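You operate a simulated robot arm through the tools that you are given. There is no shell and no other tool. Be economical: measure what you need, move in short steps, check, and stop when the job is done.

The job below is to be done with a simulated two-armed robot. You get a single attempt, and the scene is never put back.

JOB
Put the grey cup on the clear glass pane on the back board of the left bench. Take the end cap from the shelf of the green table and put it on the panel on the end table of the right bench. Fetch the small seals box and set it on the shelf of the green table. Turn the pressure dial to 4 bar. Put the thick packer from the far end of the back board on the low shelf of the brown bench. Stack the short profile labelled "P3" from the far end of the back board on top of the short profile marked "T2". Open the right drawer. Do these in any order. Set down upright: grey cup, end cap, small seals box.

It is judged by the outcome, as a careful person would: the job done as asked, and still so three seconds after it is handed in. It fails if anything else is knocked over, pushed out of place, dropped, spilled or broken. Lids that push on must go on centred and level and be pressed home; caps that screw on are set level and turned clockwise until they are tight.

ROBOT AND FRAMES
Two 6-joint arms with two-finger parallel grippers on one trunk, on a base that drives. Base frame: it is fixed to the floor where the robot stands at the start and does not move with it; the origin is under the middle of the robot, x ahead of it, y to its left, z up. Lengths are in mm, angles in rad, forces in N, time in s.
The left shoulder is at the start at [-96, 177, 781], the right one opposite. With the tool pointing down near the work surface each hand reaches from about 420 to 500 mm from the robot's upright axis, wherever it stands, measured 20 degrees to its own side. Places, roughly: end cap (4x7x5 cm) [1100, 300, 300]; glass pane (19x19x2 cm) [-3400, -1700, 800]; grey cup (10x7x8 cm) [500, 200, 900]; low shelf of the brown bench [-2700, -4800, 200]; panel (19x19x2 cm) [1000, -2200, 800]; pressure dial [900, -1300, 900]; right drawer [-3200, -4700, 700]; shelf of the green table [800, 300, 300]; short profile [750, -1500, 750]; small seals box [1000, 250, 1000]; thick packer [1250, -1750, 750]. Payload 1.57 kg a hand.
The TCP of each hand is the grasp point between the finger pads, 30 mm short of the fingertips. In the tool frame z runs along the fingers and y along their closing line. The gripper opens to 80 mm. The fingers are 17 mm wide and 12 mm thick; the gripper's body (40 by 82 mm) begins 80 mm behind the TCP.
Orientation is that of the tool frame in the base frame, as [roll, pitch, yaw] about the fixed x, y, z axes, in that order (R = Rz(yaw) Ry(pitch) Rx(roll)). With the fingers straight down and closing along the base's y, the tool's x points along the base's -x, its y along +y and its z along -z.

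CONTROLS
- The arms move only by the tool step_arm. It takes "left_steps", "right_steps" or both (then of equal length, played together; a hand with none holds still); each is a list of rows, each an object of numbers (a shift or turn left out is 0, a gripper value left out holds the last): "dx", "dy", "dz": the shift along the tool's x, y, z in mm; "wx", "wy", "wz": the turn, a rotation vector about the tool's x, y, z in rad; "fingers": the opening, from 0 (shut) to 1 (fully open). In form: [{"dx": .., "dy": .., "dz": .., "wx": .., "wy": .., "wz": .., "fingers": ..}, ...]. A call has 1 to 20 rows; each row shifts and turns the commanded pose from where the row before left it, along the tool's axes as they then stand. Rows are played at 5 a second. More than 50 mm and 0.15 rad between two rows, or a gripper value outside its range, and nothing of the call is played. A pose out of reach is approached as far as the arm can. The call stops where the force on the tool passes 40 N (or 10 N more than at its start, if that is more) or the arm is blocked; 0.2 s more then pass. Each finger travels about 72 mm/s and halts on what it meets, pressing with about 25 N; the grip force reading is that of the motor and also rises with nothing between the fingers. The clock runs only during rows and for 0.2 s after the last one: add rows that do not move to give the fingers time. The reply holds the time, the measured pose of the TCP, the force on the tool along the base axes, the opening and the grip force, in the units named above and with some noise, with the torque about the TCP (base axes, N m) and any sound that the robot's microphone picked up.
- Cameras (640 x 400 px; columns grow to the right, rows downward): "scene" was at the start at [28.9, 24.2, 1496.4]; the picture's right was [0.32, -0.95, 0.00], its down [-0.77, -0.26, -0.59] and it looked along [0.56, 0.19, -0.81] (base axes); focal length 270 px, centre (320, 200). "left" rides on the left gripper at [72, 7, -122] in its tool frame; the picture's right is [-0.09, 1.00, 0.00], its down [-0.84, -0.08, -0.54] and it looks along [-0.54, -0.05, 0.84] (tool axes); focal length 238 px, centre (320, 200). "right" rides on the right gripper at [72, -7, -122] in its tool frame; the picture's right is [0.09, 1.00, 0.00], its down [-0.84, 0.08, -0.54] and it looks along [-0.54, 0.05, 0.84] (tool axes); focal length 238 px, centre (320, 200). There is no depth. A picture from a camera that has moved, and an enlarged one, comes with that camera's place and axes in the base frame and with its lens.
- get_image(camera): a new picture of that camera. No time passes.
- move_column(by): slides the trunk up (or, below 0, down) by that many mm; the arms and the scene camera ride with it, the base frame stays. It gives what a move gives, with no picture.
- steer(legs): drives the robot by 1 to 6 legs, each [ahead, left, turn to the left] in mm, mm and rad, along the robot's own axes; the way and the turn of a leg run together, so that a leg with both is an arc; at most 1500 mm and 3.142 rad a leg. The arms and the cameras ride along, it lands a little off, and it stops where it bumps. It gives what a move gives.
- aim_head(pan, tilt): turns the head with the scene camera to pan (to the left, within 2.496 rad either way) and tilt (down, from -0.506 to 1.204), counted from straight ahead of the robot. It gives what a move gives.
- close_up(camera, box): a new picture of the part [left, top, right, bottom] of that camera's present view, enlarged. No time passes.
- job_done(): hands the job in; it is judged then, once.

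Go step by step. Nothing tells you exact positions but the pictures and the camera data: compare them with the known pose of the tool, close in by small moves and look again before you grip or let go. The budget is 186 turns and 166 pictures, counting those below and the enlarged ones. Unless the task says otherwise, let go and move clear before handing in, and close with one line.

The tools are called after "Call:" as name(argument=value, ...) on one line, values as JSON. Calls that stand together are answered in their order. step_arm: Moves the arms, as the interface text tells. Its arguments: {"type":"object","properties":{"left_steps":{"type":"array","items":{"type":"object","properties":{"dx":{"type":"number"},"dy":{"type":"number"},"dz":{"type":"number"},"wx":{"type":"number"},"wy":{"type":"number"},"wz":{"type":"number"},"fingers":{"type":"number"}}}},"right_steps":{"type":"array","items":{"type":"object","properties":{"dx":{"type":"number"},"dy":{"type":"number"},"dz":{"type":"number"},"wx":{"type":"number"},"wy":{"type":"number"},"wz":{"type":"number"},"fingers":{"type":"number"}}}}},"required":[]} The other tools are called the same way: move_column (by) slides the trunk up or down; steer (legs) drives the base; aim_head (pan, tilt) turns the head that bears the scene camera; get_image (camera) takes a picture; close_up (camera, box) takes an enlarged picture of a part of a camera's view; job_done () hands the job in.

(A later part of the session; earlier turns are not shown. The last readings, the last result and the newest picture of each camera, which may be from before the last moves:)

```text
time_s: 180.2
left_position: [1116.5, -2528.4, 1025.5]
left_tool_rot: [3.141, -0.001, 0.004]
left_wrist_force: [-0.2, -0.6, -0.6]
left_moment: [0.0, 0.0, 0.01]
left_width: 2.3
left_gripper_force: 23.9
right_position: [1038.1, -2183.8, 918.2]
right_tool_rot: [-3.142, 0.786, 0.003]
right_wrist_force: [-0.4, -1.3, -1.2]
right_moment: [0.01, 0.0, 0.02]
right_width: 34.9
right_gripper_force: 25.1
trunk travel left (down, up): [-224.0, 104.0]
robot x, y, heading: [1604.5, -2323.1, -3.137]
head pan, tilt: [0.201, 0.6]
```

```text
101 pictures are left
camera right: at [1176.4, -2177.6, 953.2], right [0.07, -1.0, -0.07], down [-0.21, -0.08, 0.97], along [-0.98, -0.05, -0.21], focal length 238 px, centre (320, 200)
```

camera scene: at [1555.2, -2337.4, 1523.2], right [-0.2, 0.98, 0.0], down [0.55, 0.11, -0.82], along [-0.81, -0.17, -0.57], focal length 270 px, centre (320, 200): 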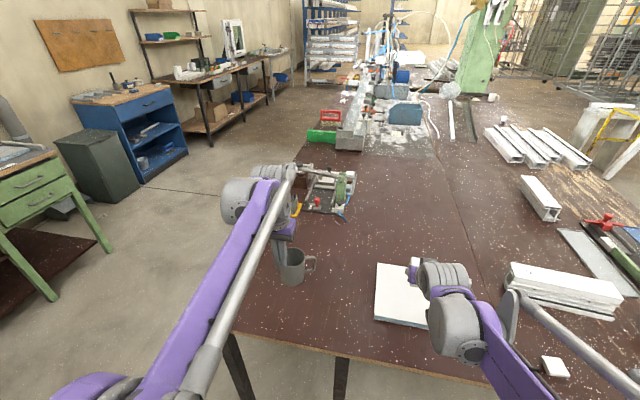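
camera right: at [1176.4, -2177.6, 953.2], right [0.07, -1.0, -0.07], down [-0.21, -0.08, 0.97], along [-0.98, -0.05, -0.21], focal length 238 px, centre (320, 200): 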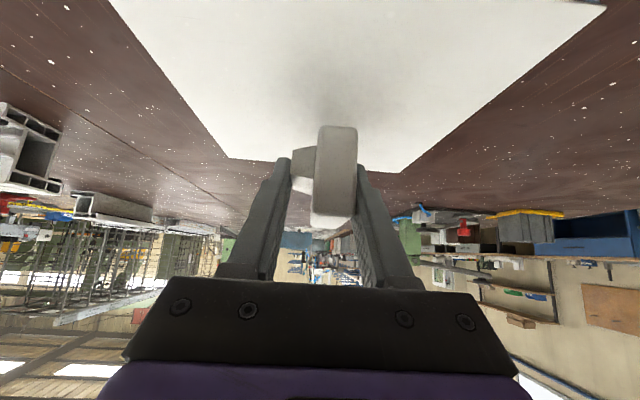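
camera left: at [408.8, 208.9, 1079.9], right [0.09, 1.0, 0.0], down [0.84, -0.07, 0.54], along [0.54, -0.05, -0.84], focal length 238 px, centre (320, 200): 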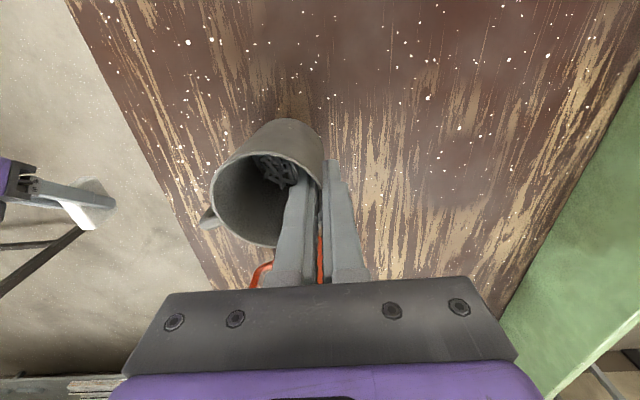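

Call:
step_arm(right_steps=[{"dx": 4, "dz": 4}, {"dx": 4, "dz": 4}, {"dx": 3, "dz": 3}, {"dx": 1.4, "dz": 1.4}, {"dx": 1.4, "dz": 1.4}, {}])

Call:
step_arm(right_steps=[{"dx": 1, "dz": 1}, {"dx": 1, "dz": 1}, {}])

```text
time_s: 181.6
left_position: [1117.8, -2528.4, 1025.5]
left_tool_rot: [3.139, 0.001, 0.004]
left_wrist_force: [1.0, 0.4, -2.0]
left_moment: [-0.02, -0.01, 0.01]
left_width: 2.4
left_gripper_force: 23.9
right_position: [1039.8, -2182.2, 900.3]
right_tool_rot: [3.141, 0.785, 0.004]
right_wrist_force: [-0.7, -0.4, -0.1]
right_moment: [-0.02, 0.04, 0.0]
right_width: 35.0
right_gripper_force: 25.0
trunk travel left (down, up): [-224.0, 104.0]
robot x, y, heading: [1601.6, -2320.5, -3.143]
head pan, tilt: [0.201, 0.6]
```

```text
time_s: 182.4
left_position: [1117.3, -2528.7, 1024.5]
left_tool_rot: [3.14, 0.001, 0.004]
left_wrist_force: [0.0, -0.6, -1.2]
left_moment: [-0.03, 0.0, -0.01]
left_width: 2.3
left_gripper_force: 23.9
right_position: [1039.1, -2182.7, 895.9]
right_tool_rot: [-3.141, 0.787, 0.003]
right_wrist_force: [0.6, 0.4, -0.6]
right_moment: [0.01, 0.04, 0.0]
right_width: 35.0
right_gripper_force: 25.0
trunk travel left (down, up): [-224.0, 104.0]
robot x, y, heading: [1601.6, -2324.0, -3.14]
head pan, tilt: [0.201, 0.6]
```

Call:
step_arm(right_steps=[{"dx": 1, "dz": 1}, {"dx": 1, "dz": 1}, {}])

Call:
get_image(camera="right")

```text
time_s: 183.2
left_position: [1118.3, -2528.5, 1026.0]
left_tool_rot: [3.141, 0.0, 0.005]
left_wrist_force: [-0.7, -0.6, -1.1]
left_moment: [0.01, 0.02, 0.01]
left_width: 2.3
left_gripper_force: 23.9
right_position: [1039.2, -2182.1, 895.4]
right_tool_rot: [-3.141, 0.784, 0.002]
right_wrist_force: [0.1, -0.4, 0.1]
right_moment: [0.02, -0.01, 0.0]
right_width: 34.9
right_gripper_force: 25.1
trunk travel left (down, up): [-224.0, 104.0]
robot x, y, heading: [1603.2, -2320.6, -3.14]
head pan, tilt: [0.201, 0.6]
```

```text
100 pictures are left
camera right: at [1178.0, -2176.7, 929.5], right [0.07, -1.0, -0.07], down [-0.21, -0.08, 0.97], along [-0.98, -0.05, -0.21], focal length 238 px, centre (320, 200)
```

right: 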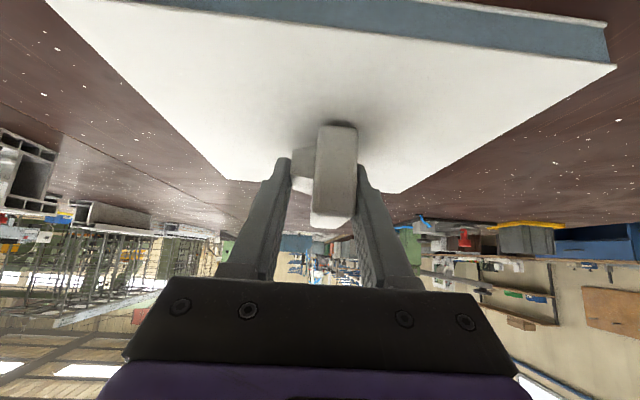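

Call:
step_arm(right_steps=[{"dx": 1, "dz": 1}, {"dx": 1, "dz": 1}, {}])

Call:
step_arm(right_steps=[{"dx": 0.8, "dz": 0.8}, {"dx": 0.8, "dz": 0.8}, {}])

```text
time_s: 184.0
left_position: [1117.2, -2529.5, 1025.1]
left_tool_rot: [-3.14, 0.0, 0.004]
left_wrist_force: [0.0, 0.0, -2.0]
left_moment: [-0.03, 0.0, -0.02]
left_width: 2.4
left_gripper_force: 24.0
right_position: [1039.8, -2182.3, 893.0]
right_tool_rot: [3.141, 0.788, 0.004]
right_wrist_force: [-0.7, 0.0, 10.1]
right_moment: [-0.01, -0.08, -0.01]
right_width: 34.9
right_gripper_force: 24.8
trunk travel left (down, up): [-224.0, 104.0]
robot x, y, heading: [1605.2, -2321.7, -3.141]
head pan, tilt: [0.201, 0.6]
```

```text
time_s: 184.8
left_position: [1118.1, -2528.0, 1025.3]
left_tool_rot: [-3.142, 0.0, 0.004]
left_wrist_force: [0.2, -0.3, -1.4]
left_moment: [-0.02, 0.02, 0.0]
left_width: 2.4
left_gripper_force: 23.3
right_position: [1039.2, -2182.4, 889.2]
right_tool_rot: [-3.141, 0.787, 0.003]
right_wrist_force: [-3.8, 0.9, 18.1]
right_moment: [0.0, 0.21, 0.01]
right_width: 35.0
right_gripper_force: 24.7
trunk travel left (down, up): [-224.0, 104.0]
robot x, y, heading: [1602.7, -2319.5, -3.139]
head pan, tilt: [0.201, 0.6]
```

Contact. Ease up, open and withdraw.

Call:
step_arm(right_steps=[{"dx": -1.2, "dz": -1.2}, {"fingers": 0.75}, {"fingers": 0.9}, {}, {"dz": -10}, {"dz": -25}, {"dz": -35}, {"dz": -40}, {}])

Call:
get_image(camera="right")

```text
time_s: 186.8
left_position: [1116.8, -2529.1, 1025.0]
left_tool_rot: [-3.14, 0.002, 0.002]
left_wrist_force: [0.3, -0.2, -1.3]
left_moment: [-0.03, -0.02, -0.01]
left_width: 2.2
left_gripper_force: 23.9
right_position: [1117.3, -2182.9, 966.3]
right_tool_rot: [-3.141, 0.784, 0.002]
right_wrist_force: [-0.5, 0.9, 0.3]
right_moment: [0.0, -0.03, -0.02]
right_width: 72.2
right_gripper_force: 0.0
trunk travel left (down, up): [-224.0, 104.0]
robot x, y, heading: [1602.0, -2320.5, -3.142]
head pan, tilt: [0.201, 0.6]
```

```text
99 pictures are left
camera right: at [1255.9, -2178.2, 1001.9], right [0.07, -1.0, -0.07], down [-0.21, -0.08, 0.97], along [-0.98, -0.05, -0.21], focal length 238 px, centre (320, 200)
```

right: 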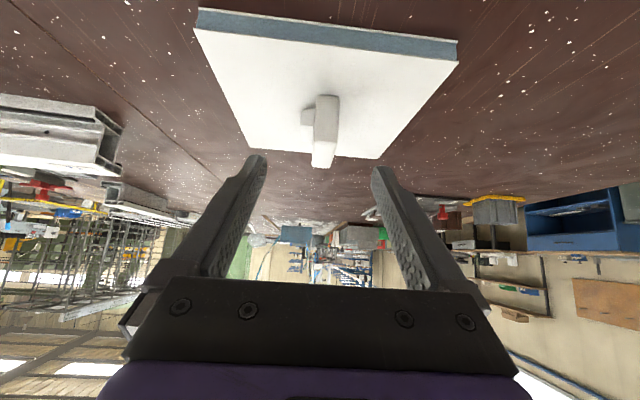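

Cap stands on the panel. Next, P3 onto T2. I need to know how close the base can get to the bench end, so I'll raise the right hand and look down.

Call:
step_arm(right_steps=[{"dx": -20, "dz": -20}, {"dx": -25, "dz": -25}, {"dx": 0, "dz": -20}, {}])

Call:
steer(legs=[[-100, 0, 0], [0, -450, 0]])

Call:
aim_head(pan=0.0, tilt=1.2)

Call:
get_image(camera="scene")

```text
time_s: 187.8
left_position: [1116.2, -2528.4, 1025.6]
left_tool_rot: [3.14, 0.001, 0.006]
left_wrist_force: [-0.9, -0.2, -0.1]
left_moment: [-0.04, 0.0, 0.0]
left_width: 2.3
left_gripper_force: 23.8
right_position: [1129.0, -2183.8, 1045.0]
right_tool_rot: [-3.141, 0.786, 0.004]
right_wrist_force: [0.4, -0.6, -0.2]
right_moment: [0.04, 0.0, -0.02]
right_width: 72.3
right_gripper_force: 0.1
trunk travel left (down, up): [-224.0, 104.0]
robot x, y, heading: [1606.3, -2320.2, -3.142]
head pan, tilt: [0.201, 0.6]
```

```text
time_s: 193.1
left_position: [1211.7, -2085.1, 1025.6]
left_tool_rot: [3.141, 0.001, 0.017]
left_wrist_force: [0.1, -0.8, -0.5]
left_moment: [-0.05, -0.01, 0.0]
left_width: 2.2
left_gripper_force: 23.4
right_position: [1219.8, -1739.2, 1045.7]
right_tool_rot: [3.14, 0.786, 0.018]
right_wrist_force: [0.0, 0.1, 0.2]
right_moment: [0.01, 0.0, 0.02]
right_width: 72.0
right_gripper_force: 0.1
trunk travel left (down, up): [-224.0, 104.0]
robot x, y, heading: [1694.9, -1868.2, -3.123]
head pan, tilt: [0.201, 0.6]
```

```text
time_s: 194.1
left_position: [1213.3, -2084.2, 1026.1]
left_tool_rot: [-3.141, -0.002, 0.018]
left_wrist_force: [0.0, -0.7, -1.1]
left_moment: [-0.07, 0.02, -0.01]
left_width: 2.1
left_gripper_force: 24.1
right_position: [1219.1, -1739.5, 1044.7]
right_tool_rot: [-3.141, 0.786, 0.017]
right_wrist_force: [0.5, 0.7, 0.5]
right_moment: [0.02, -0.02, -0.02]
right_width: 72.0
right_gripper_force: 0.1
trunk travel left (down, up): [-224.0, 104.0]
robot x, y, heading: [1695.4, -1869.7, -3.131]
head pan, tilt: [0.0, 1.201]
```

```text
98 pictures are left
camera scene: at [1677.9, -1868.6, 1478.6], right [-0.02, 1.0, 0.0], down [0.93, 0.02, -0.36], along [-0.36, -0.01, -0.93], focal length 270 px, centre (320, 200)
```

scene: 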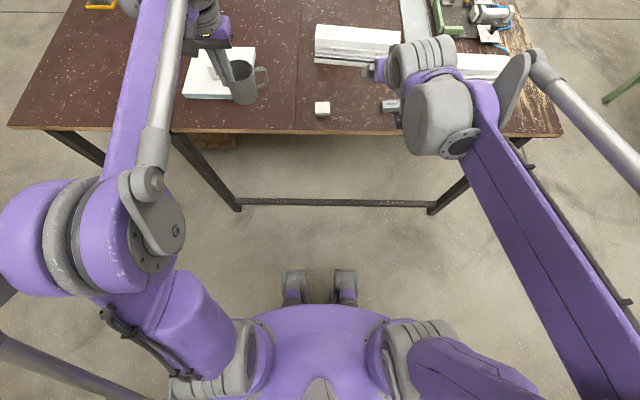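

The base can safely stand with its axis at x≈1400. I'll set the right tool vertical and yaw it 90° to grip profiles across their width, raising the cup a bit.

Call:
step_arm(right_steps=[{"dx": 24, "wy": 0.131}, {"dx": 24, "wy": 0.131}, {"dx": 24, "wy": 0.131}, {"dx": 24, "wy": 0.131}, {"dx": 24, "wy": 0.131}, {"dx": 24, "wy": 0.13, "fingers": 1}, {"wz": 0.143}, {"wz": 0.143}, {"wz": 0.143}, {"wz": 0.143}, {"wz": 0.143}, {"wz": 0.143}, {"wz": 0.143}, {"wz": 0.143}, {"wz": 0.143}, {"wz": 0.143}, {"wz": 0.14}, {}], left_steps=[{"dz": -10}, {"dz": -10}, {"dz": -10}, {"dz": -10}, {"dz": -10}, {"dz": -10}, {}, {}, {}, {}, {}, {}, {}, {}, {}, {}, {}, {}])

Call:
get_image(camera="right")

```text
time_s: 197.8
left_position: [1211.7, -2084.4, 1086.0]
left_tool_rot: [-3.141, 0.0, 0.017]
left_wrist_force: [0.2, 0.3, -1.0]
left_moment: [-0.01, 0.0, 0.01]
left_width: 2.5
left_gripper_force: 23.8
right_position: [1345.6, -1737.0, 983.4]
right_tool_rot: [3.141, 0.001, -1.553]
right_wrist_force: [0.3, 0.5, 0.5]
right_moment: [-0.02, -0.02, 0.03]
right_width: 80.1
right_gripper_force: 0.1
trunk travel left (down, up): [-224.0, 104.0]
robot x, y, heading: [1693.8, -1872.3, -3.126]
head pan, tilt: [0.0, 1.201]
```

```text
97 pictures are left
camera right: at [1354.3, -1809.9, 1105.3], right [-0.99, -0.11, 0.0], down [-0.09, 0.84, 0.54], along [-0.06, 0.54, -0.84], focal length 238 px, centre (320, 200)
```

right: 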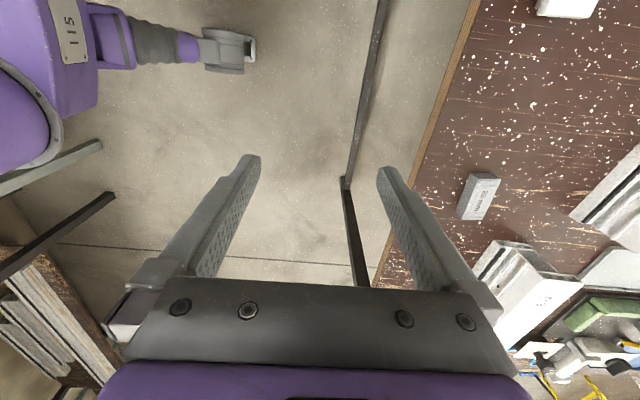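

Rotation works. Drive so the right hand is near P3's centre, then look.

Call:
steer(legs=[[0, -255, -0.012], [190, 0, 0]])

Call:
step_arm(right_steps=[{"dy": 30}, {"dy": 35}, {"dy": 35}, {}])

Call:
get_image(camera="right")

Call:
get_image(camera="scene")

```text
time_s: 201.9
left_position: [1015.1, -1824.8, 1086.0]
left_tool_rot: [3.14, -0.001, 0.005]
left_wrist_force: [0.1, 0.1, -1.5]
left_moment: [-0.05, -0.03, -0.01]
left_width: 2.3
left_gripper_force: 24.3
right_position: [1151.4, -1478.9, 983.2]
right_tool_rot: [-3.142, 0.0, -1.565]
right_wrist_force: [0.2, 0.2, -0.4]
right_moment: [0.02, -0.05, 0.02]
right_width: 79.8
right_gripper_force: 0.1
trunk travel left (down, up): [-224.0, 104.0]
robot x, y, heading: [1500.3, -1616.0, -3.137]
head pan, tilt: [0.0, 1.201]
```

```text
time_s: 202.9
left_position: [1015.4, -1824.6, 1087.0]
left_tool_rot: [-3.141, -0.001, 0.005]
left_wrist_force: [-0.2, 0.8, -1.3]
left_moment: [-0.05, -0.01, 0.03]
left_width: 2.6
left_gripper_force: 24.2
right_position: [1053.5, -1477.8, 983.8]
right_tool_rot: [-3.141, 0.002, -1.563]
right_wrist_force: [0.3, -1.7, 0.4]
right_moment: [0.03, 0.01, 0.02]
right_width: 79.9
right_gripper_force: 0.1
trunk travel left (down, up): [-224.0, 104.0]
robot x, y, heading: [1499.5, -1613.6, -3.135]
head pan, tilt: [0.0, 1.201]
```

```text
96 pictures are left
camera right: at [1060.9, -1549.9, 1104.9], right [-0.99, -0.1, 0.0], down [-0.08, 0.84, 0.54], along [-0.05, 0.54, -0.84], focal length 238 px, centre (320, 200)
```

right: 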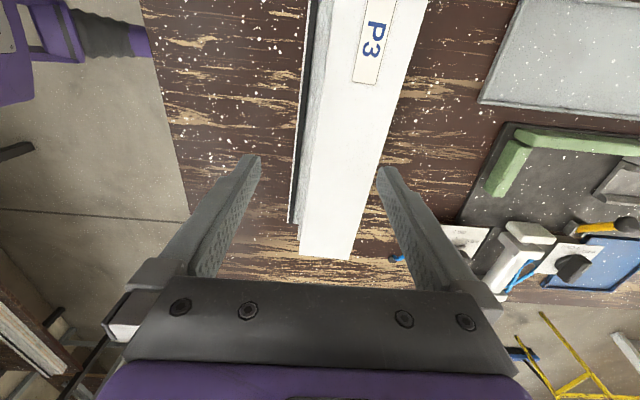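

```text
95 pictures are left
camera scene: at [1483.5, -1613.8, 1478.6], right [-0.01, 1.0, 0.0], down [0.93, 0.01, -0.36], along [-0.36, 0.0, -0.93], focal length 270 px, centre (320, 200)
```

scene: 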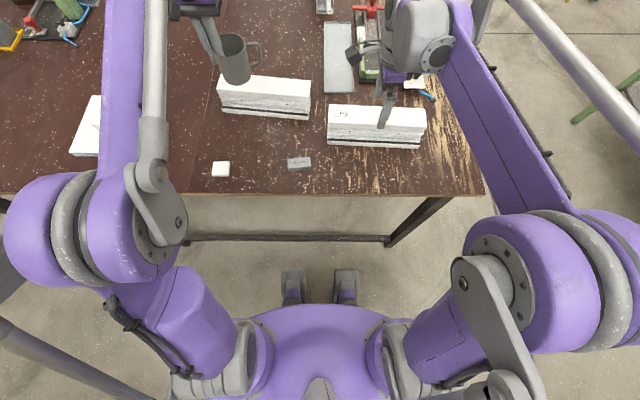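

P3's axis is found: top-centre about (1029,-1473), yaw off by ~0.046 rad. Align and descend partway.

Call:
step_arm(right_steps=[{"dy": 24, "wz": 0.046}, {"dz": 25}, {"dz": 25}, {}])

Call:
get_image(camera="right")

```text
time_s: 203.9
left_position: [1014.9, -1825.4, 1086.4]
left_tool_rot: [3.14, -0.001, 0.005]
left_wrist_force: [-0.7, 1.0, -0.9]
left_moment: [0.0, 0.01, -0.03]
left_width: 2.4
left_gripper_force: 23.8
right_position: [1029.4, -1478.4, 934.8]
right_tool_rot: [-3.14, -0.001, -1.608]
right_wrist_force: [-0.5, 0.4, -0.6]
right_moment: [-0.02, 0.0, 0.04]
right_width: 80.0
right_gripper_force: 0.1
trunk travel left (down, up): [-224.0, 104.0]
robot x, y, heading: [1494.6, -1611.6, -3.139]
head pan, tilt: [0.0, 1.201]
```

```text
94 pictures are left
camera right: at [1033.4, -1551.8, 1056.2], right [-1.0, -0.05, 0.0], down [-0.05, 0.84, 0.54], along [-0.03, 0.54, -0.84], focal length 238 px, centre (320, 200)
```

right: 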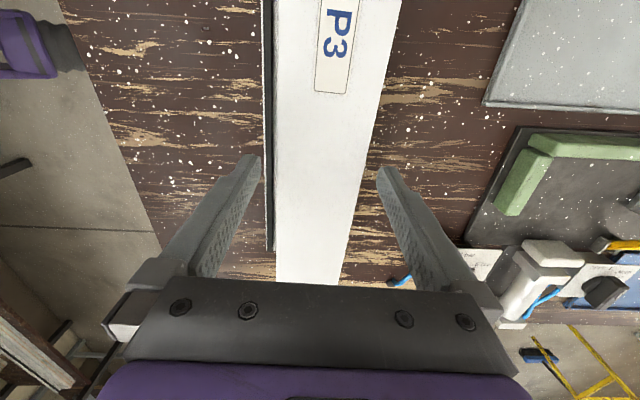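

Centred. Descend and close on the top flange.

Call:
step_arm(right_steps=[{"dz": 15}, {"dz": 13}, {"dz": 10}, {"fingers": 0.7}, {"fingers": 0.4}, {"fingers": 0}, {}, {}])

Call:
get_image(camera="right")

```text
time_s: 205.7
left_position: [1014.7, -1824.8, 1087.5]
left_tool_rot: [3.141, -0.001, 0.004]
left_wrist_force: [0.1, -0.3, -0.9]
left_moment: [-0.03, 0.02, -0.02]
left_width: 2.4
left_gripper_force: 24.5
right_position: [1026.8, -1478.2, 895.8]
right_tool_rot: [-3.141, 0.001, -1.609]
right_wrist_force: [-0.3, -0.2, -0.2]
right_moment: [0.02, -0.03, -0.06]
right_width: 61.8
right_gripper_force: 25.1
trunk travel left (down, up): [-224.0, 104.0]
robot x, y, heading: [1499.8, -1615.0, -3.133]
head pan, tilt: [0.0, 1.201]
```

```text
93 pictures are left
camera right: at [1032.1, -1551.9, 1017.3], right [-1.0, -0.05, 0.0], down [-0.05, 0.84, 0.54], along [-0.03, 0.54, -0.84], focal length 238 px, centre (320, 200)
```

right: 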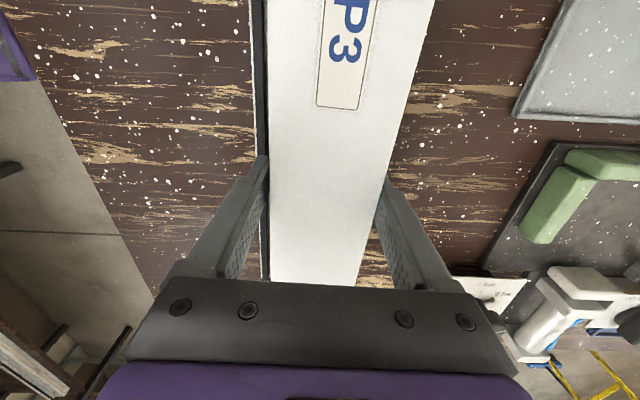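

Call:
step_arm(right_steps=[{"dz": -2}, {"dz": -2}, {"dz": -3}, {"dz": -4}, {"dz": -6}, {"dz": -10}, {"dz": -13}, {"dz": -15}, {"dz": -15}, {"dz": -15}, {"dz": -15}, {"dz": -12}, {}])

Call:
get_image(camera="right")

Call:
get_image(camera="scene")

```text
time_s: 208.5
left_position: [1014.0, -1825.0, 1086.4]
left_tool_rot: [3.14, 0.0, 0.006]
left_wrist_force: [0.6, -0.4, -0.1]
left_moment: [-0.04, 0.01, 0.01]
left_width: 2.3
left_gripper_force: 23.8
right_position: [1026.5, -1478.4, 1006.4]
right_tool_rot: [-3.141, -0.001, -1.608]
right_wrist_force: [0.4, 0.5, -3.5]
right_moment: [-0.02, 0.05, 0.01]
right_width: 61.7
right_gripper_force: 24.6
trunk travel left (down, up): [-224.0, 104.0]
robot x, y, heading: [1499.3, -1613.9, -3.135]
head pan, tilt: [0.0, 1.201]
```

```text
92 pictures are left
camera right: at [1031.8, -1552.1, 1129.2], right [-1.0, -0.05, 0.0], down [-0.05, 0.84, 0.54], along [-0.03, 0.54, -0.84], focal length 238 px, centre (320, 200)
```

right: 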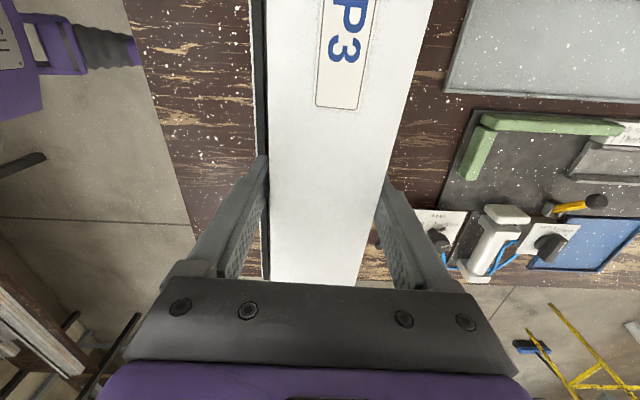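

```text
91 pictures are left
camera scene: at [1482.5, -1613.8, 1478.6], right [-0.01, 1.0, 0.0], down [0.93, 0.01, -0.36], along [-0.36, 0.0, -0.93], focal length 270 px, centre (320, 200)
```

scene: 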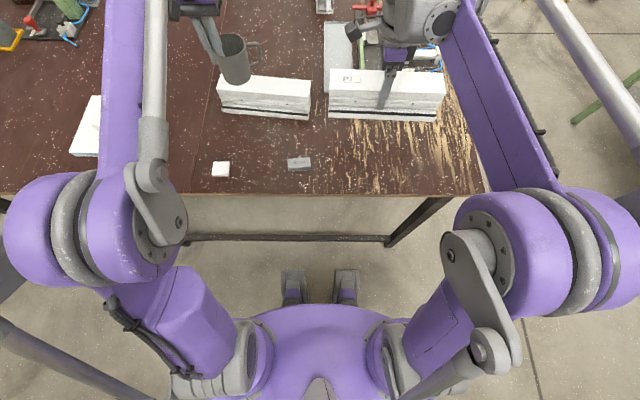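

P3 lifted level. Measure T2 precisely.

Call:
close_up(camera="scene", box=[205, 60, 333, 140])

```text
5.00 times, centred on (269, 100) of scene
camera zoom: at [1482.5, -1613.8, 1478.6], right [-0.01, 1.0, 0.0], down [0.93, 0.01, -0.36], along [-0.36, 0.0, -0.93], focal length 1349 px, centre (575, 700)
```

zoom: 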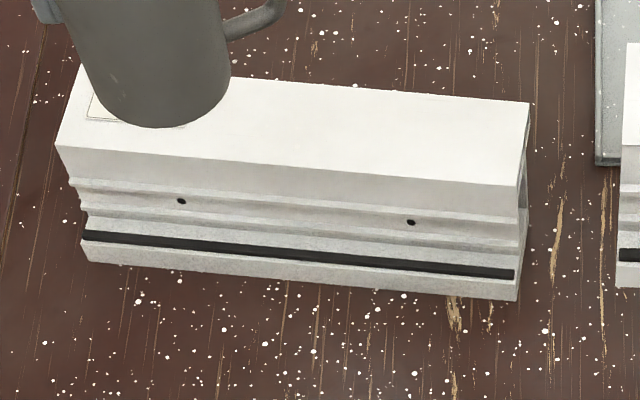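

T2's top centre is at (923,-1771), yaw 0.068 further. Drive over: 297 left, 100 ahead.

Call:
steer(legs=[[0, 297, 0], [100, 0, 0]])

Call:
step_arm(right_steps=[{"wz": 0.034}, {"wz": 0.034}, {}])

Call:
get_image(camera="scene")

Call:
get_image(camera="right")

```text
time_s: 212.4
left_position: [916.9, -2124.3, 1086.0]
left_tool_rot: [3.141, -0.001, 0.01]
left_wrist_force: [0.3, 0.0, -0.5]
left_moment: [-0.03, -0.03, 0.01]
left_width: 2.5
left_gripper_force: 24.0
right_position: [928.2, -1778.0, 1006.9]
right_tool_rot: [-3.142, 0.0, -1.605]
right_wrist_force: [-0.7, -0.2, -3.6]
right_moment: [-0.02, -0.01, 0.01]
right_width: 61.8
right_gripper_force: 25.2
trunk travel left (down, up): [-224.0, 104.0]
robot x, y, heading: [1400.1, -1911.7, -3.13]
head pan, tilt: [0.0, 1.201]
```

```text
time_s: 213.2
left_position: [918.2, -2125.2, 1086.1]
left_tool_rot: [3.141, -0.002, 0.01]
left_wrist_force: [-0.6, 0.2, -0.3]
left_moment: [-0.03, 0.02, 0.0]
left_width: 2.4
left_gripper_force: 23.8
right_position: [930.1, -1778.0, 1007.0]
right_tool_rot: [-3.141, 0.0, -1.675]
right_wrist_force: [0.5, 0.8, -2.6]
right_moment: [0.0, 0.03, 0.02]
right_width: 61.8
right_gripper_force: 25.4
trunk travel left (down, up): [-224.0, 104.0]
robot x, y, heading: [1400.6, -1914.1, -3.13]
head pan, tilt: [0.0, 1.201]
```

```text
89 pictures are left
camera scene: at [1385.1, -1910.9, 1478.6], right [-0.01, 1.0, 0.0], down [0.93, 0.01, -0.36], along [-0.36, 0.0, -0.93], focal length 270 px, centre (320, 200)
```

scene: 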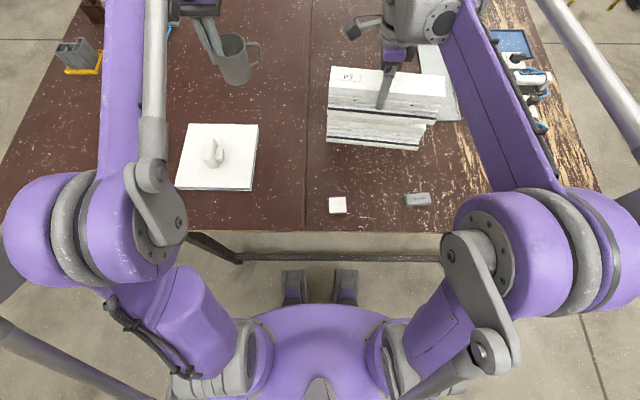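

```text
88 pictures are left
camera right: at [929.5, -1850.9, 1129.3], right [-1.0, 0.01, 0.0], down [0.01, 0.84, 0.54], along [0.01, 0.54, -0.84], focal length 238 px, centre (320, 200)
```

right: 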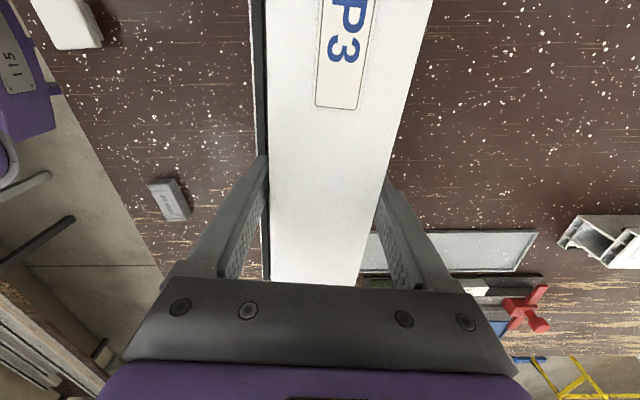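

Call:
close_up(camera="scene", box=[318, 60, 462, 150])

```text
4.44 times, centred on (390, 105) of scene
camera zoom: at [1385.1, -1910.9, 1478.6], right [-0.01, 1.0, 0.0], down [0.93, 0.01, -0.36], along [-0.36, 0.0, -0.93], focal length 1200 px, centre (9, 622)
```

zoom: 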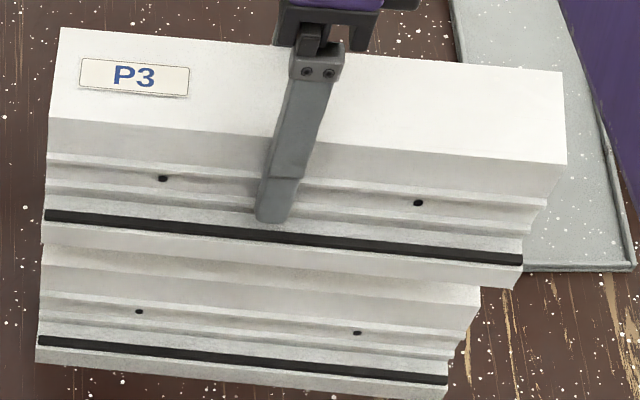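

P3 is aligned directly over T2. Shift 6 mm for a better footing and lower to contact.

Call:
step_arm(right_steps=[{"dy": 6}, {"dz": 12}, {"dz": 12}, {"dz": 10}, {"dz": 5}, {}])

Call:
step_arm(right_steps=[{"dz": 2}, {"dz": 2}, {}])

Call:
close_up(camera="scene", box=[318, 60, 462, 150])

```text
time_s: 214.6
left_position: [918.9, -2123.9, 1086.9]
left_tool_rot: [-3.141, 0.0, 0.01]
left_wrist_force: [1.1, 0.8, -1.8]
left_moment: [-0.04, 0.02, 0.03]
left_width: 2.5
left_gripper_force: 24.0
right_position: [922.5, -1776.5, 968.2]
right_tool_rot: [3.141, 0.0, -1.675]
right_wrist_force: [0.1, 0.2, -3.1]
right_moment: [-0.02, 0.06, 0.02]
right_width: 61.4
right_gripper_force: 25.3
trunk travel left (down, up): [-224.0, 104.0]
robot x, y, heading: [1402.2, -1908.2, -3.129]
head pan, tilt: [0.0, 1.201]
```

```text
time_s: 215.4
left_position: [918.9, -2124.5, 1088.3]
left_tool_rot: [3.141, 0.001, 0.011]
left_wrist_force: [-0.8, 0.3, -1.1]
left_moment: [-0.02, 0.02, 0.01]
left_width: 2.5
left_gripper_force: 23.9
right_position: [923.5, -1778.6, 963.6]
right_tool_rot: [-3.14, -0.001, -1.674]
right_wrist_force: [-6.7, 2.2, 18.8]
right_moment: [-0.02, -0.26, -0.1]
right_width: 61.8
right_gripper_force: 24.8
trunk travel left (down, up): [-224.0, 104.0]
robot x, y, heading: [1405.0, -1912.5, -3.126]
head pan, tilt: [0.0, 1.201]
```

```text
4.44 times, centred on (390, 105) of scene
camera zoom: at [1385.5, -1911.0, 1478.7], right [-0.01, 1.0, 0.0], down [0.93, 0.01, -0.36], along [-0.36, 0.0, -0.93], focal length 1200 px, centre (9, 622)
```

zoom: 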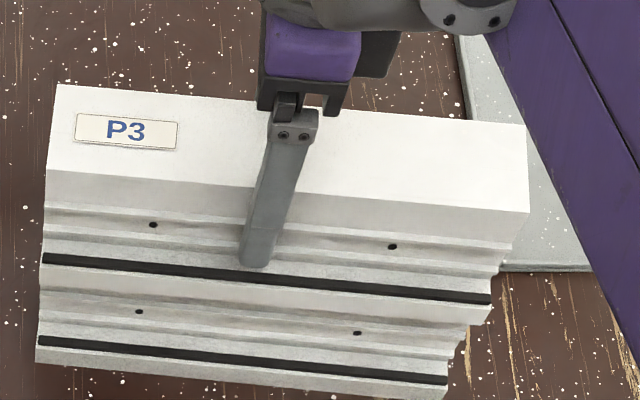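

Resting on T2. Ease, open and rise.

Call:
step_arm(right_steps=[{"dz": -1}, {"fingers": 0.9}, {"fingers": 1}, {}, {"dz": -10}, {"dz": -25}, {"dz": -25}, {"dz": -15}, {}])

Call:
close_up(camera="scene", box=[318, 60, 462, 150])

Call:
get_image(camera="right")

```text
time_s: 217.4
left_position: [919.8, -2125.0, 1086.8]
left_tool_rot: [3.141, -0.001, 0.012]
left_wrist_force: [0.4, 0.1, -1.4]
left_moment: [-0.02, -0.01, 0.01]
left_width: 2.3
left_gripper_force: 23.8
right_position: [922.5, -1777.3, 1040.2]
right_tool_rot: [3.141, 0.0, -1.674]
right_wrist_force: [-0.5, 0.2, 0.2]
right_moment: [-0.03, 0.04, 0.01]
right_width: 80.1
right_gripper_force: 0.1
trunk travel left (down, up): [-224.0, 104.0]
robot x, y, heading: [1401.4, -1911.4, -3.128]
head pan, tilt: [0.0, 1.201]
```

```text
4.44 times, centred on (390, 105) of scene
camera zoom: at [1385.1, -1911.0, 1478.6], right [-0.01, 1.0, 0.0], down [0.93, 0.01, -0.36], along [-0.36, 0.0, -0.93], focal length 1200 px, centre (9, 622)
```

zoom: 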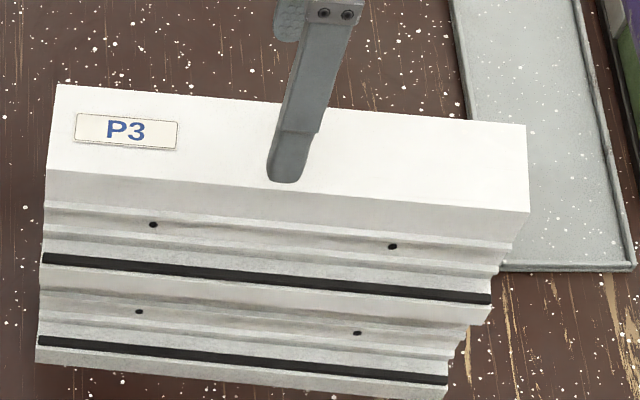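

```text
84 pictures are left
camera right: at [923.1, -1850.8, 1162.0], right [-1.0, 0.01, 0.0], down [0.01, 0.84, 0.54], along [0.01, 0.54, -0.84], focal length 238 px, centre (320, 200)
```

right: 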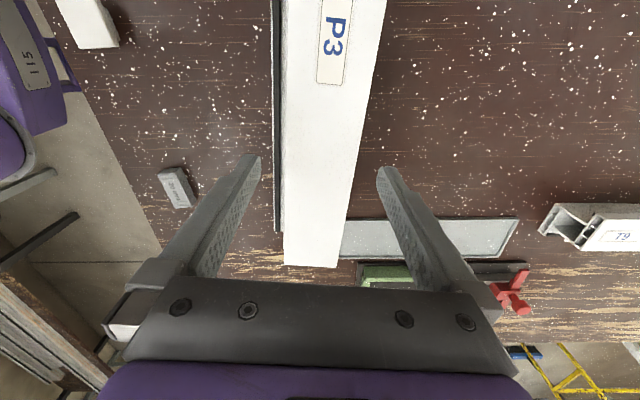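

P3 is stacked on T2. Next the pressure dial from the bench's front: drive round.

Call:
steer(legs=[[-450, 0, 0], [0, -1200, -0.01], [0, 0, 1.571], [0, -850, 0]])

Call:
aim_head(pan=-0.3, tilt=0.9)

Call:
get_image(camera="scene")

Call:
get_image(camera="right")

```text
time_s: 241.8
left_position: [1208.4, -1159.6, 1086.2]
left_tool_rot: [3.141, -0.001, 1.538]
left_wrist_force: [-0.1, 1.1, -1.0]
left_moment: [0.01, 0.0, 0.0]
left_width: 2.5
left_gripper_force: 23.8
right_position: [863.1, -1139.8, 1039.3]
right_tool_rot: [-3.141, -0.001, -0.143]
right_wrist_force: [-0.6, -1.1, -0.6]
right_moment: [0.0, 0.02, 0.01]
right_width: 80.2
right_gripper_force: 0.1
trunk travel left (down, up): [-224.0, 104.0]
robot x, y, heading: [1017.8, -666.6, -1.604]
head pan, tilt: [0.0, 1.201]
```

```text
time_s: 242.6
left_position: [1209.6, -1158.5, 1088.6]
left_tool_rot: [3.141, 0.0, 1.538]
left_wrist_force: [-0.4, 0.8, -1.6]
left_moment: [0.0, -0.07, -0.01]
left_width: 2.6
left_gripper_force: 23.9
right_position: [861.3, -1140.2, 1040.6]
right_tool_rot: [3.14, 0.001, -0.147]
right_wrist_force: [0.0, -0.4, 0.9]
right_moment: [0.02, 0.01, 0.01]
right_width: 79.9
right_gripper_force: 0.1
trunk travel left (down, up): [-224.0, 104.0]
robot x, y, heading: [1018.7, -671.3, -1.6]
head pan, tilt: [-0.3, 0.901]
```

```text
83 pictures are left
camera scene: at [992.6, -698.1, 1498.4], right [-0.95, 0.33, 0.0], down [0.26, 0.74, -0.62], along [-0.2, -0.59, -0.78], focal length 270 px, centre (320, 200)
```

scene: 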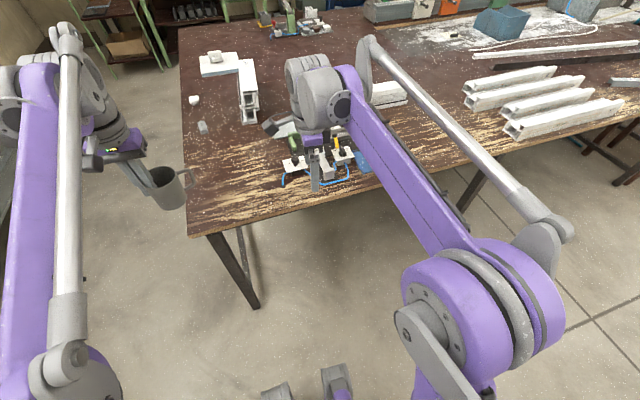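

```text
82 pictures are left
camera right: at [935.4, -1144.9, 1161.8], right [-0.05, -1.0, 0.0], down [-0.84, 0.04, 0.54], along [-0.54, 0.03, -0.84], focal length 238 px, centre (320, 200)
```

right: 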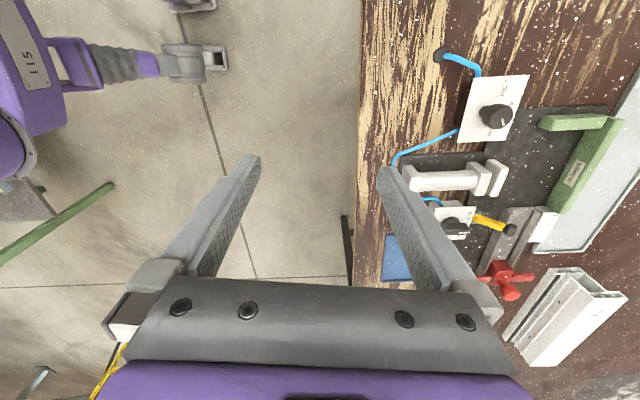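

Call:
close_up(camera="right", box=[440, 60, 560, 150])

```text
4.44 times, centred on (500, 105) of right
camera zoom: at [935.4, -1144.9, 1161.8], right [-0.05, -1.0, 0.0], down [-0.84, 0.04, 0.54], along [-0.54, 0.03, -0.84], focal length 1059 px, centre (-480, 622)
```

zoom: 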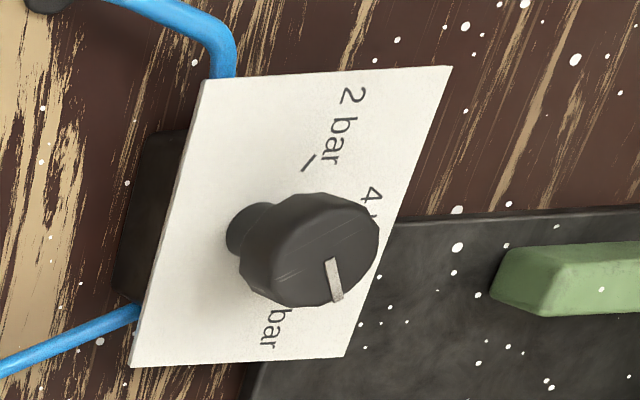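

The dial's mark points near 6 bar; 4 bar is straight away from the bench front (−y). Knob top about (862,-1327,906). Move in and look from closer.

Call:
steer(legs=[[0, 0, 0.028], [180, 0, 0]])

Call:
get_image(camera="right")

```text
time_s: 244.5
left_position: [1220.3, -1334.9, 1086.8]
left_tool_rot: [-3.14, -0.001, 1.566]
left_wrist_force: [0.1, -0.4, -0.7]
left_moment: [0.02, -0.02, -0.02]
left_width: 2.3
left_gripper_force: 23.8
right_position: [873.4, -1324.6, 1039.8]
right_tool_rot: [-3.141, 0.0, -0.12]
right_wrist_force: [-1.0, -0.5, -0.6]
right_moment: [-0.02, -0.02, -0.01]
right_width: 79.8
right_gripper_force: 0.1
trunk travel left (down, up): [-224.0, 104.0]
robot x, y, heading: [1015.9, -843.8, -1.575]
head pan, tilt: [-0.3, 0.901]
```

```text
80 pictures are left
camera right: at [947.1, -1328.7, 1161.6], right [-0.03, -1.0, 0.0], down [-0.84, 0.02, 0.54], along [-0.54, 0.01, -0.84], focal length 238 px, centre (320, 200)
```

right: 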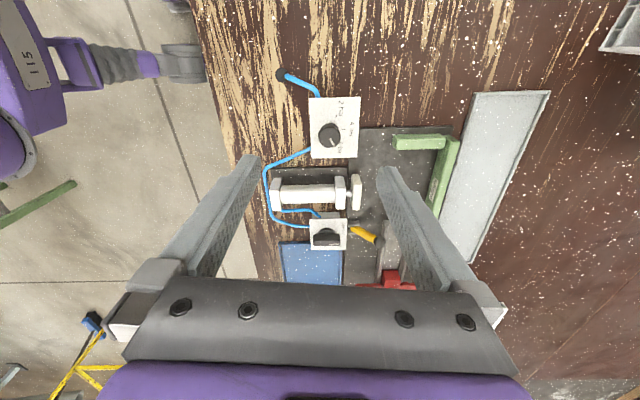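

Call:
close_up(camera="right", box=[290, 80, 390, 170])

```text
4.44 times, centred on (340, 125) of right
camera zoom: at [947.1, -1328.7, 1161.6], right [-0.03, -1.0, 0.0], down [-0.84, 0.02, 0.54], along [-0.54, 0.01, -0.84], focal length 1059 px, centre (231, 533)
```

zoom: 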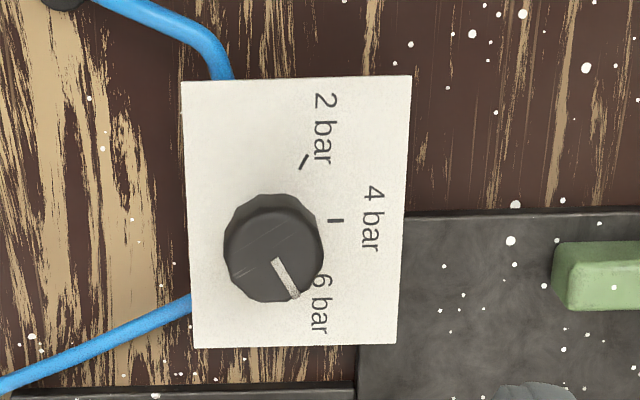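

Marks are clear: pointer at 6 bar (60° right of 4). Position over the knob, open moderately, and descend partway to check centring.

Call:
step_arm(right_steps=[{"dx": -7.7, "dy": 14.4, "fingers": 0.7}, {"dz": 35}, {"dz": 35}, {}])

Call:
get_image(camera="right")

```text
time_s: 245.5
left_position: [1219.7, -1334.2, 1087.3]
left_tool_rot: [3.142, 0.001, 1.564]
left_wrist_force: [0.2, 1.1, -0.7]
left_moment: [-0.04, -0.01, 0.0]
left_width: 2.3
left_gripper_force: 24.0
right_position: [868.2, -1337.3, 972.6]
right_tool_rot: [3.141, 0.0, -0.118]
right_wrist_force: [-0.8, 1.0, 0.6]
right_moment: [-0.01, 0.02, 0.01]
right_width: 56.3
right_gripper_force: 0.1
trunk travel left (down, up): [-224.0, 104.0]
robot x, y, heading: [1014.3, -849.8, -1.576]
head pan, tilt: [-0.3, 0.901]
```

```text
78 pictures are left
camera right: at [940.5, -1339.7, 1094.4], right [-0.03, -1.0, 0.0], down [-0.84, 0.02, 0.54], along [-0.54, 0.01, -0.84], focal length 238 px, centre (320, 200)
```

right: 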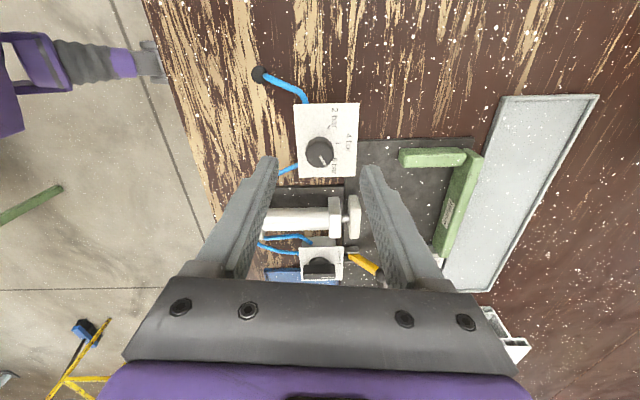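

Call:
step_arm(right_steps=[{"dx": -3, "dy": 1.5}, {"dz": 25}, {"dz": 20}, {"dz": 10}, {}])

Call:
get_image(camera="right")

```text
time_s: 246.7
left_position: [1221.7, -1336.2, 1087.1]
left_tool_rot: [-3.141, 0.001, 1.566]
left_wrist_force: [0.4, -0.1, -0.5]
left_moment: [0.01, -0.04, -0.02]
left_width: 2.5
left_gripper_force: 24.0
right_position: [860.8, -1340.3, 915.4]
right_tool_rot: [-3.14, 0.001, -0.12]
right_wrist_force: [0.2, -1.1, -0.3]
right_moment: [-0.01, -0.02, 0.04]
right_width: 56.0
right_gripper_force: 0.0
trunk travel left (down, up): [-224.0, 104.0]
robot x, y, heading: [1015.6, -848.6, -1.576]
head pan, tilt: [-0.3, 0.901]
```

```text
77 pictures are left
camera right: at [934.2, -1342.8, 1036.8], right [-0.03, -1.0, 0.0], down [-0.84, 0.02, 0.54], along [-0.54, 0.01, -0.84], focal length 238 px, centre (320, 200)
```

right: 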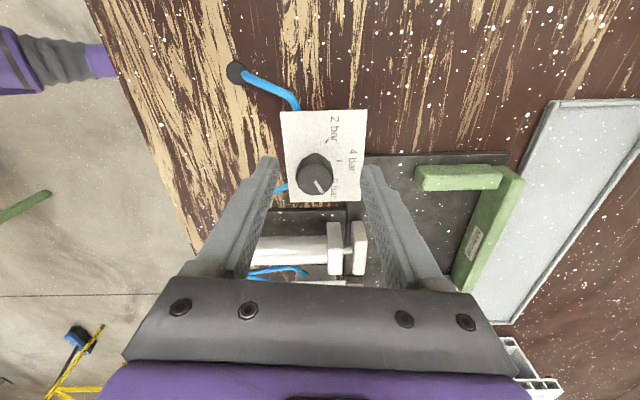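

Call:
step_arm(right_steps=[{"dx": 2.5, "dy": -1.5}, {"dz": 6}, {}, {"fingers": 0.4}, {"fingers": 0.2}, {"fingers": 0.1}, {}, {}])

Call:
get_image(camera="right")

```text
time_s: 248.5
left_position: [1220.2, -1333.5, 1086.9]
left_tool_rot: [3.141, 0.0, 1.564]
left_wrist_force: [0.1, 0.0, -1.3]
left_moment: [0.0, -0.01, 0.02]
left_width: 2.2
left_gripper_force: 23.9
right_position: [863.7, -1337.2, 909.3]
right_tool_rot: [-3.14, 0.001, -0.118]
right_wrist_force: [3.6, 18.9, -15.6]
right_moment: [0.52, -0.08, -0.14]
right_width: 25.6
right_gripper_force: 37.0
trunk travel left (down, up): [-224.0, 104.0]
robot x, y, heading: [1017.9, -848.4, -1.579]
head pan, tilt: [-0.3, 0.901]
```

```text
76 pictures are left
camera right: at [938.0, -1340.1, 1030.7], right [-0.03, -1.0, 0.0], down [-0.84, 0.02, 0.54], along [-0.54, 0.02, -0.84], focal length 238 px, centre (320, 200)
```

right: 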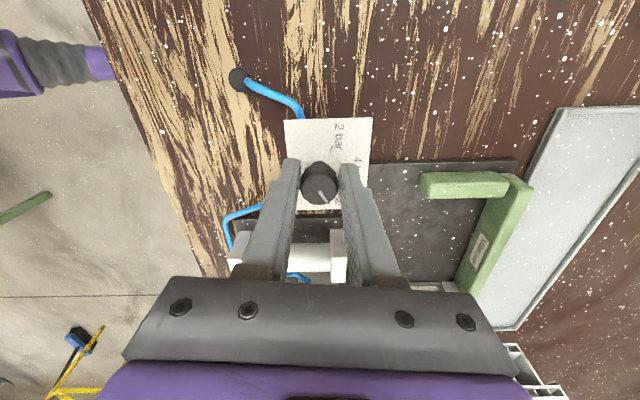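

Knob gripped. Relieve the side force and turn counter-clockwise by ~60°.

Call:
step_arm(right_steps=[{"dy": -1}, {}, {"wz": -0.1}, {"wz": -0.12}, {"wz": -0.12}, {"wz": -0.12}, {"wz": -0.12}, {"wz": -0.12}, {"wz": -0.12}, {"wz": -0.12}, {"wz": -0.107}, {}])

Call:
get_image(camera="right")

```text
time_s: 251.2
left_position: [1220.8, -1334.4, 1087.5]
left_tool_rot: [3.141, 0.002, 1.563]
left_wrist_force: [1.0, 0.3, -0.4]
left_moment: [0.0, -0.03, 0.0]
left_width: 2.6
left_gripper_force: 23.5
right_position: [861.1, -1333.5, 911.3]
right_tool_rot: [-3.132, -0.006, 0.93]
right_wrist_force: [-6.5, 15.6, 17.1]
right_moment: [1.0, 0.02, -0.04]
right_width: 25.5
right_gripper_force: 37.3
trunk travel left (down, up): [-224.0, 104.0]
robot x, y, heading: [1015.7, -851.0, -1.579]
head pan, tilt: [-0.3, 0.901]
stopped in row 12 (right hand): the force on the tool passed its limit at 40 N (the readings are from after the stop); the commanded pose is now the measured one
```

```text
75 pictures are left
camera right: at [900.6, -1274.0, 1033.1], right [0.85, -0.52, -0.01], down [-0.44, -0.72, 0.54], along [-0.29, -0.45, -0.84], focal length 238 px, centre (320, 200)
```

right: 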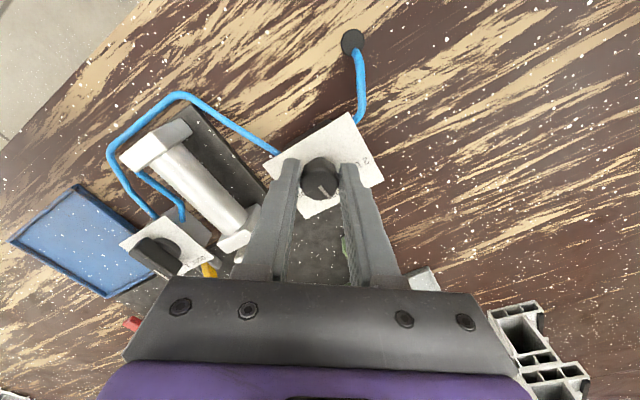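

Turned 60°. Release, rise and check the pointer.

Call:
step_arm(right_steps=[{"fingers": 0.4}, {"fingers": 0.7}, {}, {"dz": -25}, {"dz": -40}, {"dz": -40}, {"dz": -10, "dx": 30}, {"dx": 30}, {}])

Call:
get_image(camera="right")

```text
time_s: 253.2
left_position: [1219.7, -1336.7, 1086.4]
left_tool_rot: [3.141, -0.002, 1.565]
left_wrist_force: [0.2, -0.7, -0.6]
left_moment: [-0.01, -0.05, 0.01]
left_width: 2.4
left_gripper_force: 23.6
right_position: [901.2, -1288.8, 1024.5]
right_tool_rot: [-3.136, -0.002, 0.929]
right_wrist_force: [-0.1, -0.2, 0.0]
right_moment: [-0.02, -0.01, 0.01]
right_width: 56.1
right_gripper_force: 0.1
trunk travel left (down, up): [-224.0, 104.0]
robot x, y, heading: [1015.5, -847.4, -1.58]
head pan, tilt: [-0.3, 0.901]
```

```text
74 pictures are left
camera right: at [940.1, -1229.2, 1146.1], right [0.85, -0.52, -0.01], down [-0.44, -0.72, 0.54], along [-0.29, -0.46, -0.84], focal length 238 px, centre (320, 200)
```

right: 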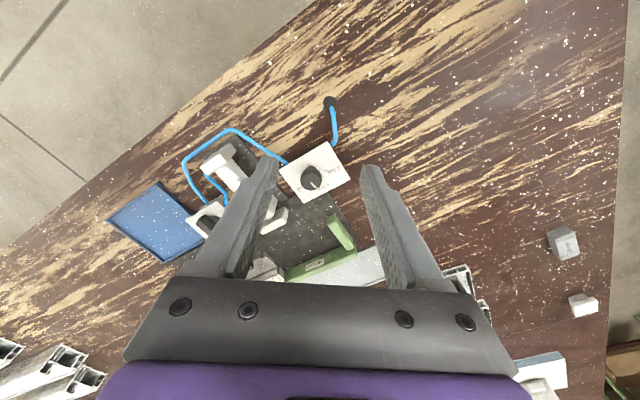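

Call:
close_up(camera="right", box=[264, 130, 364, 220])

```text
4.44 times, centred on (314, 175) of right
camera zoom: at [940.1, -1229.2, 1146.1], right [0.85, -0.52, -0.01], down [-0.44, -0.72, 0.54], along [-0.29, -0.46, -0.84], focal length 1059 px, centre (347, 311)
```

zoom: 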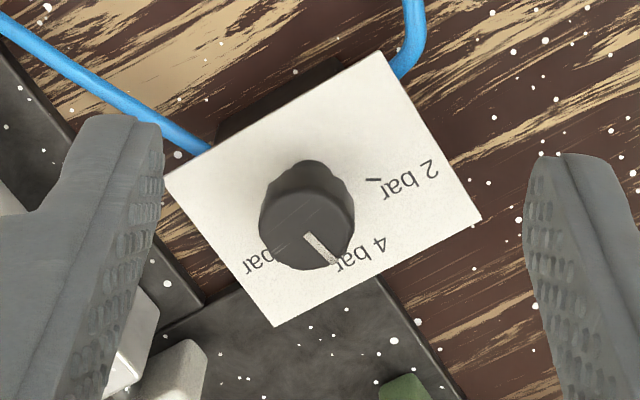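

Call:
close_up(camera="right", box=[290, 155, 340, 200])

```text
8.89 times, centred on (315, 178) of right
camera zoom: at [940.1, -1229.2, 1146.1], right [0.85, -0.52, -0.01], down [-0.44, -0.72, 0.54], along [-0.29, -0.46, -0.84], focal length 2119 px, centre (364, 400)
```

zoom: 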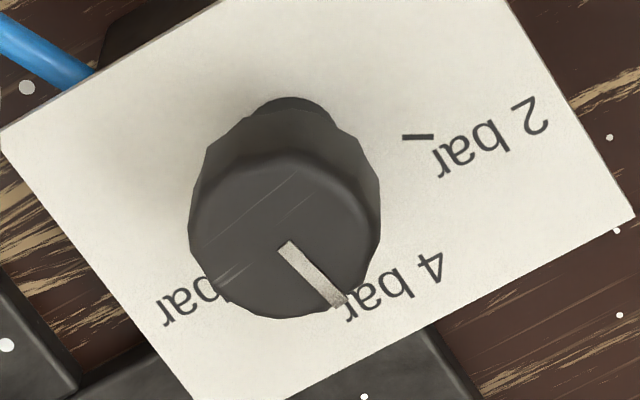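

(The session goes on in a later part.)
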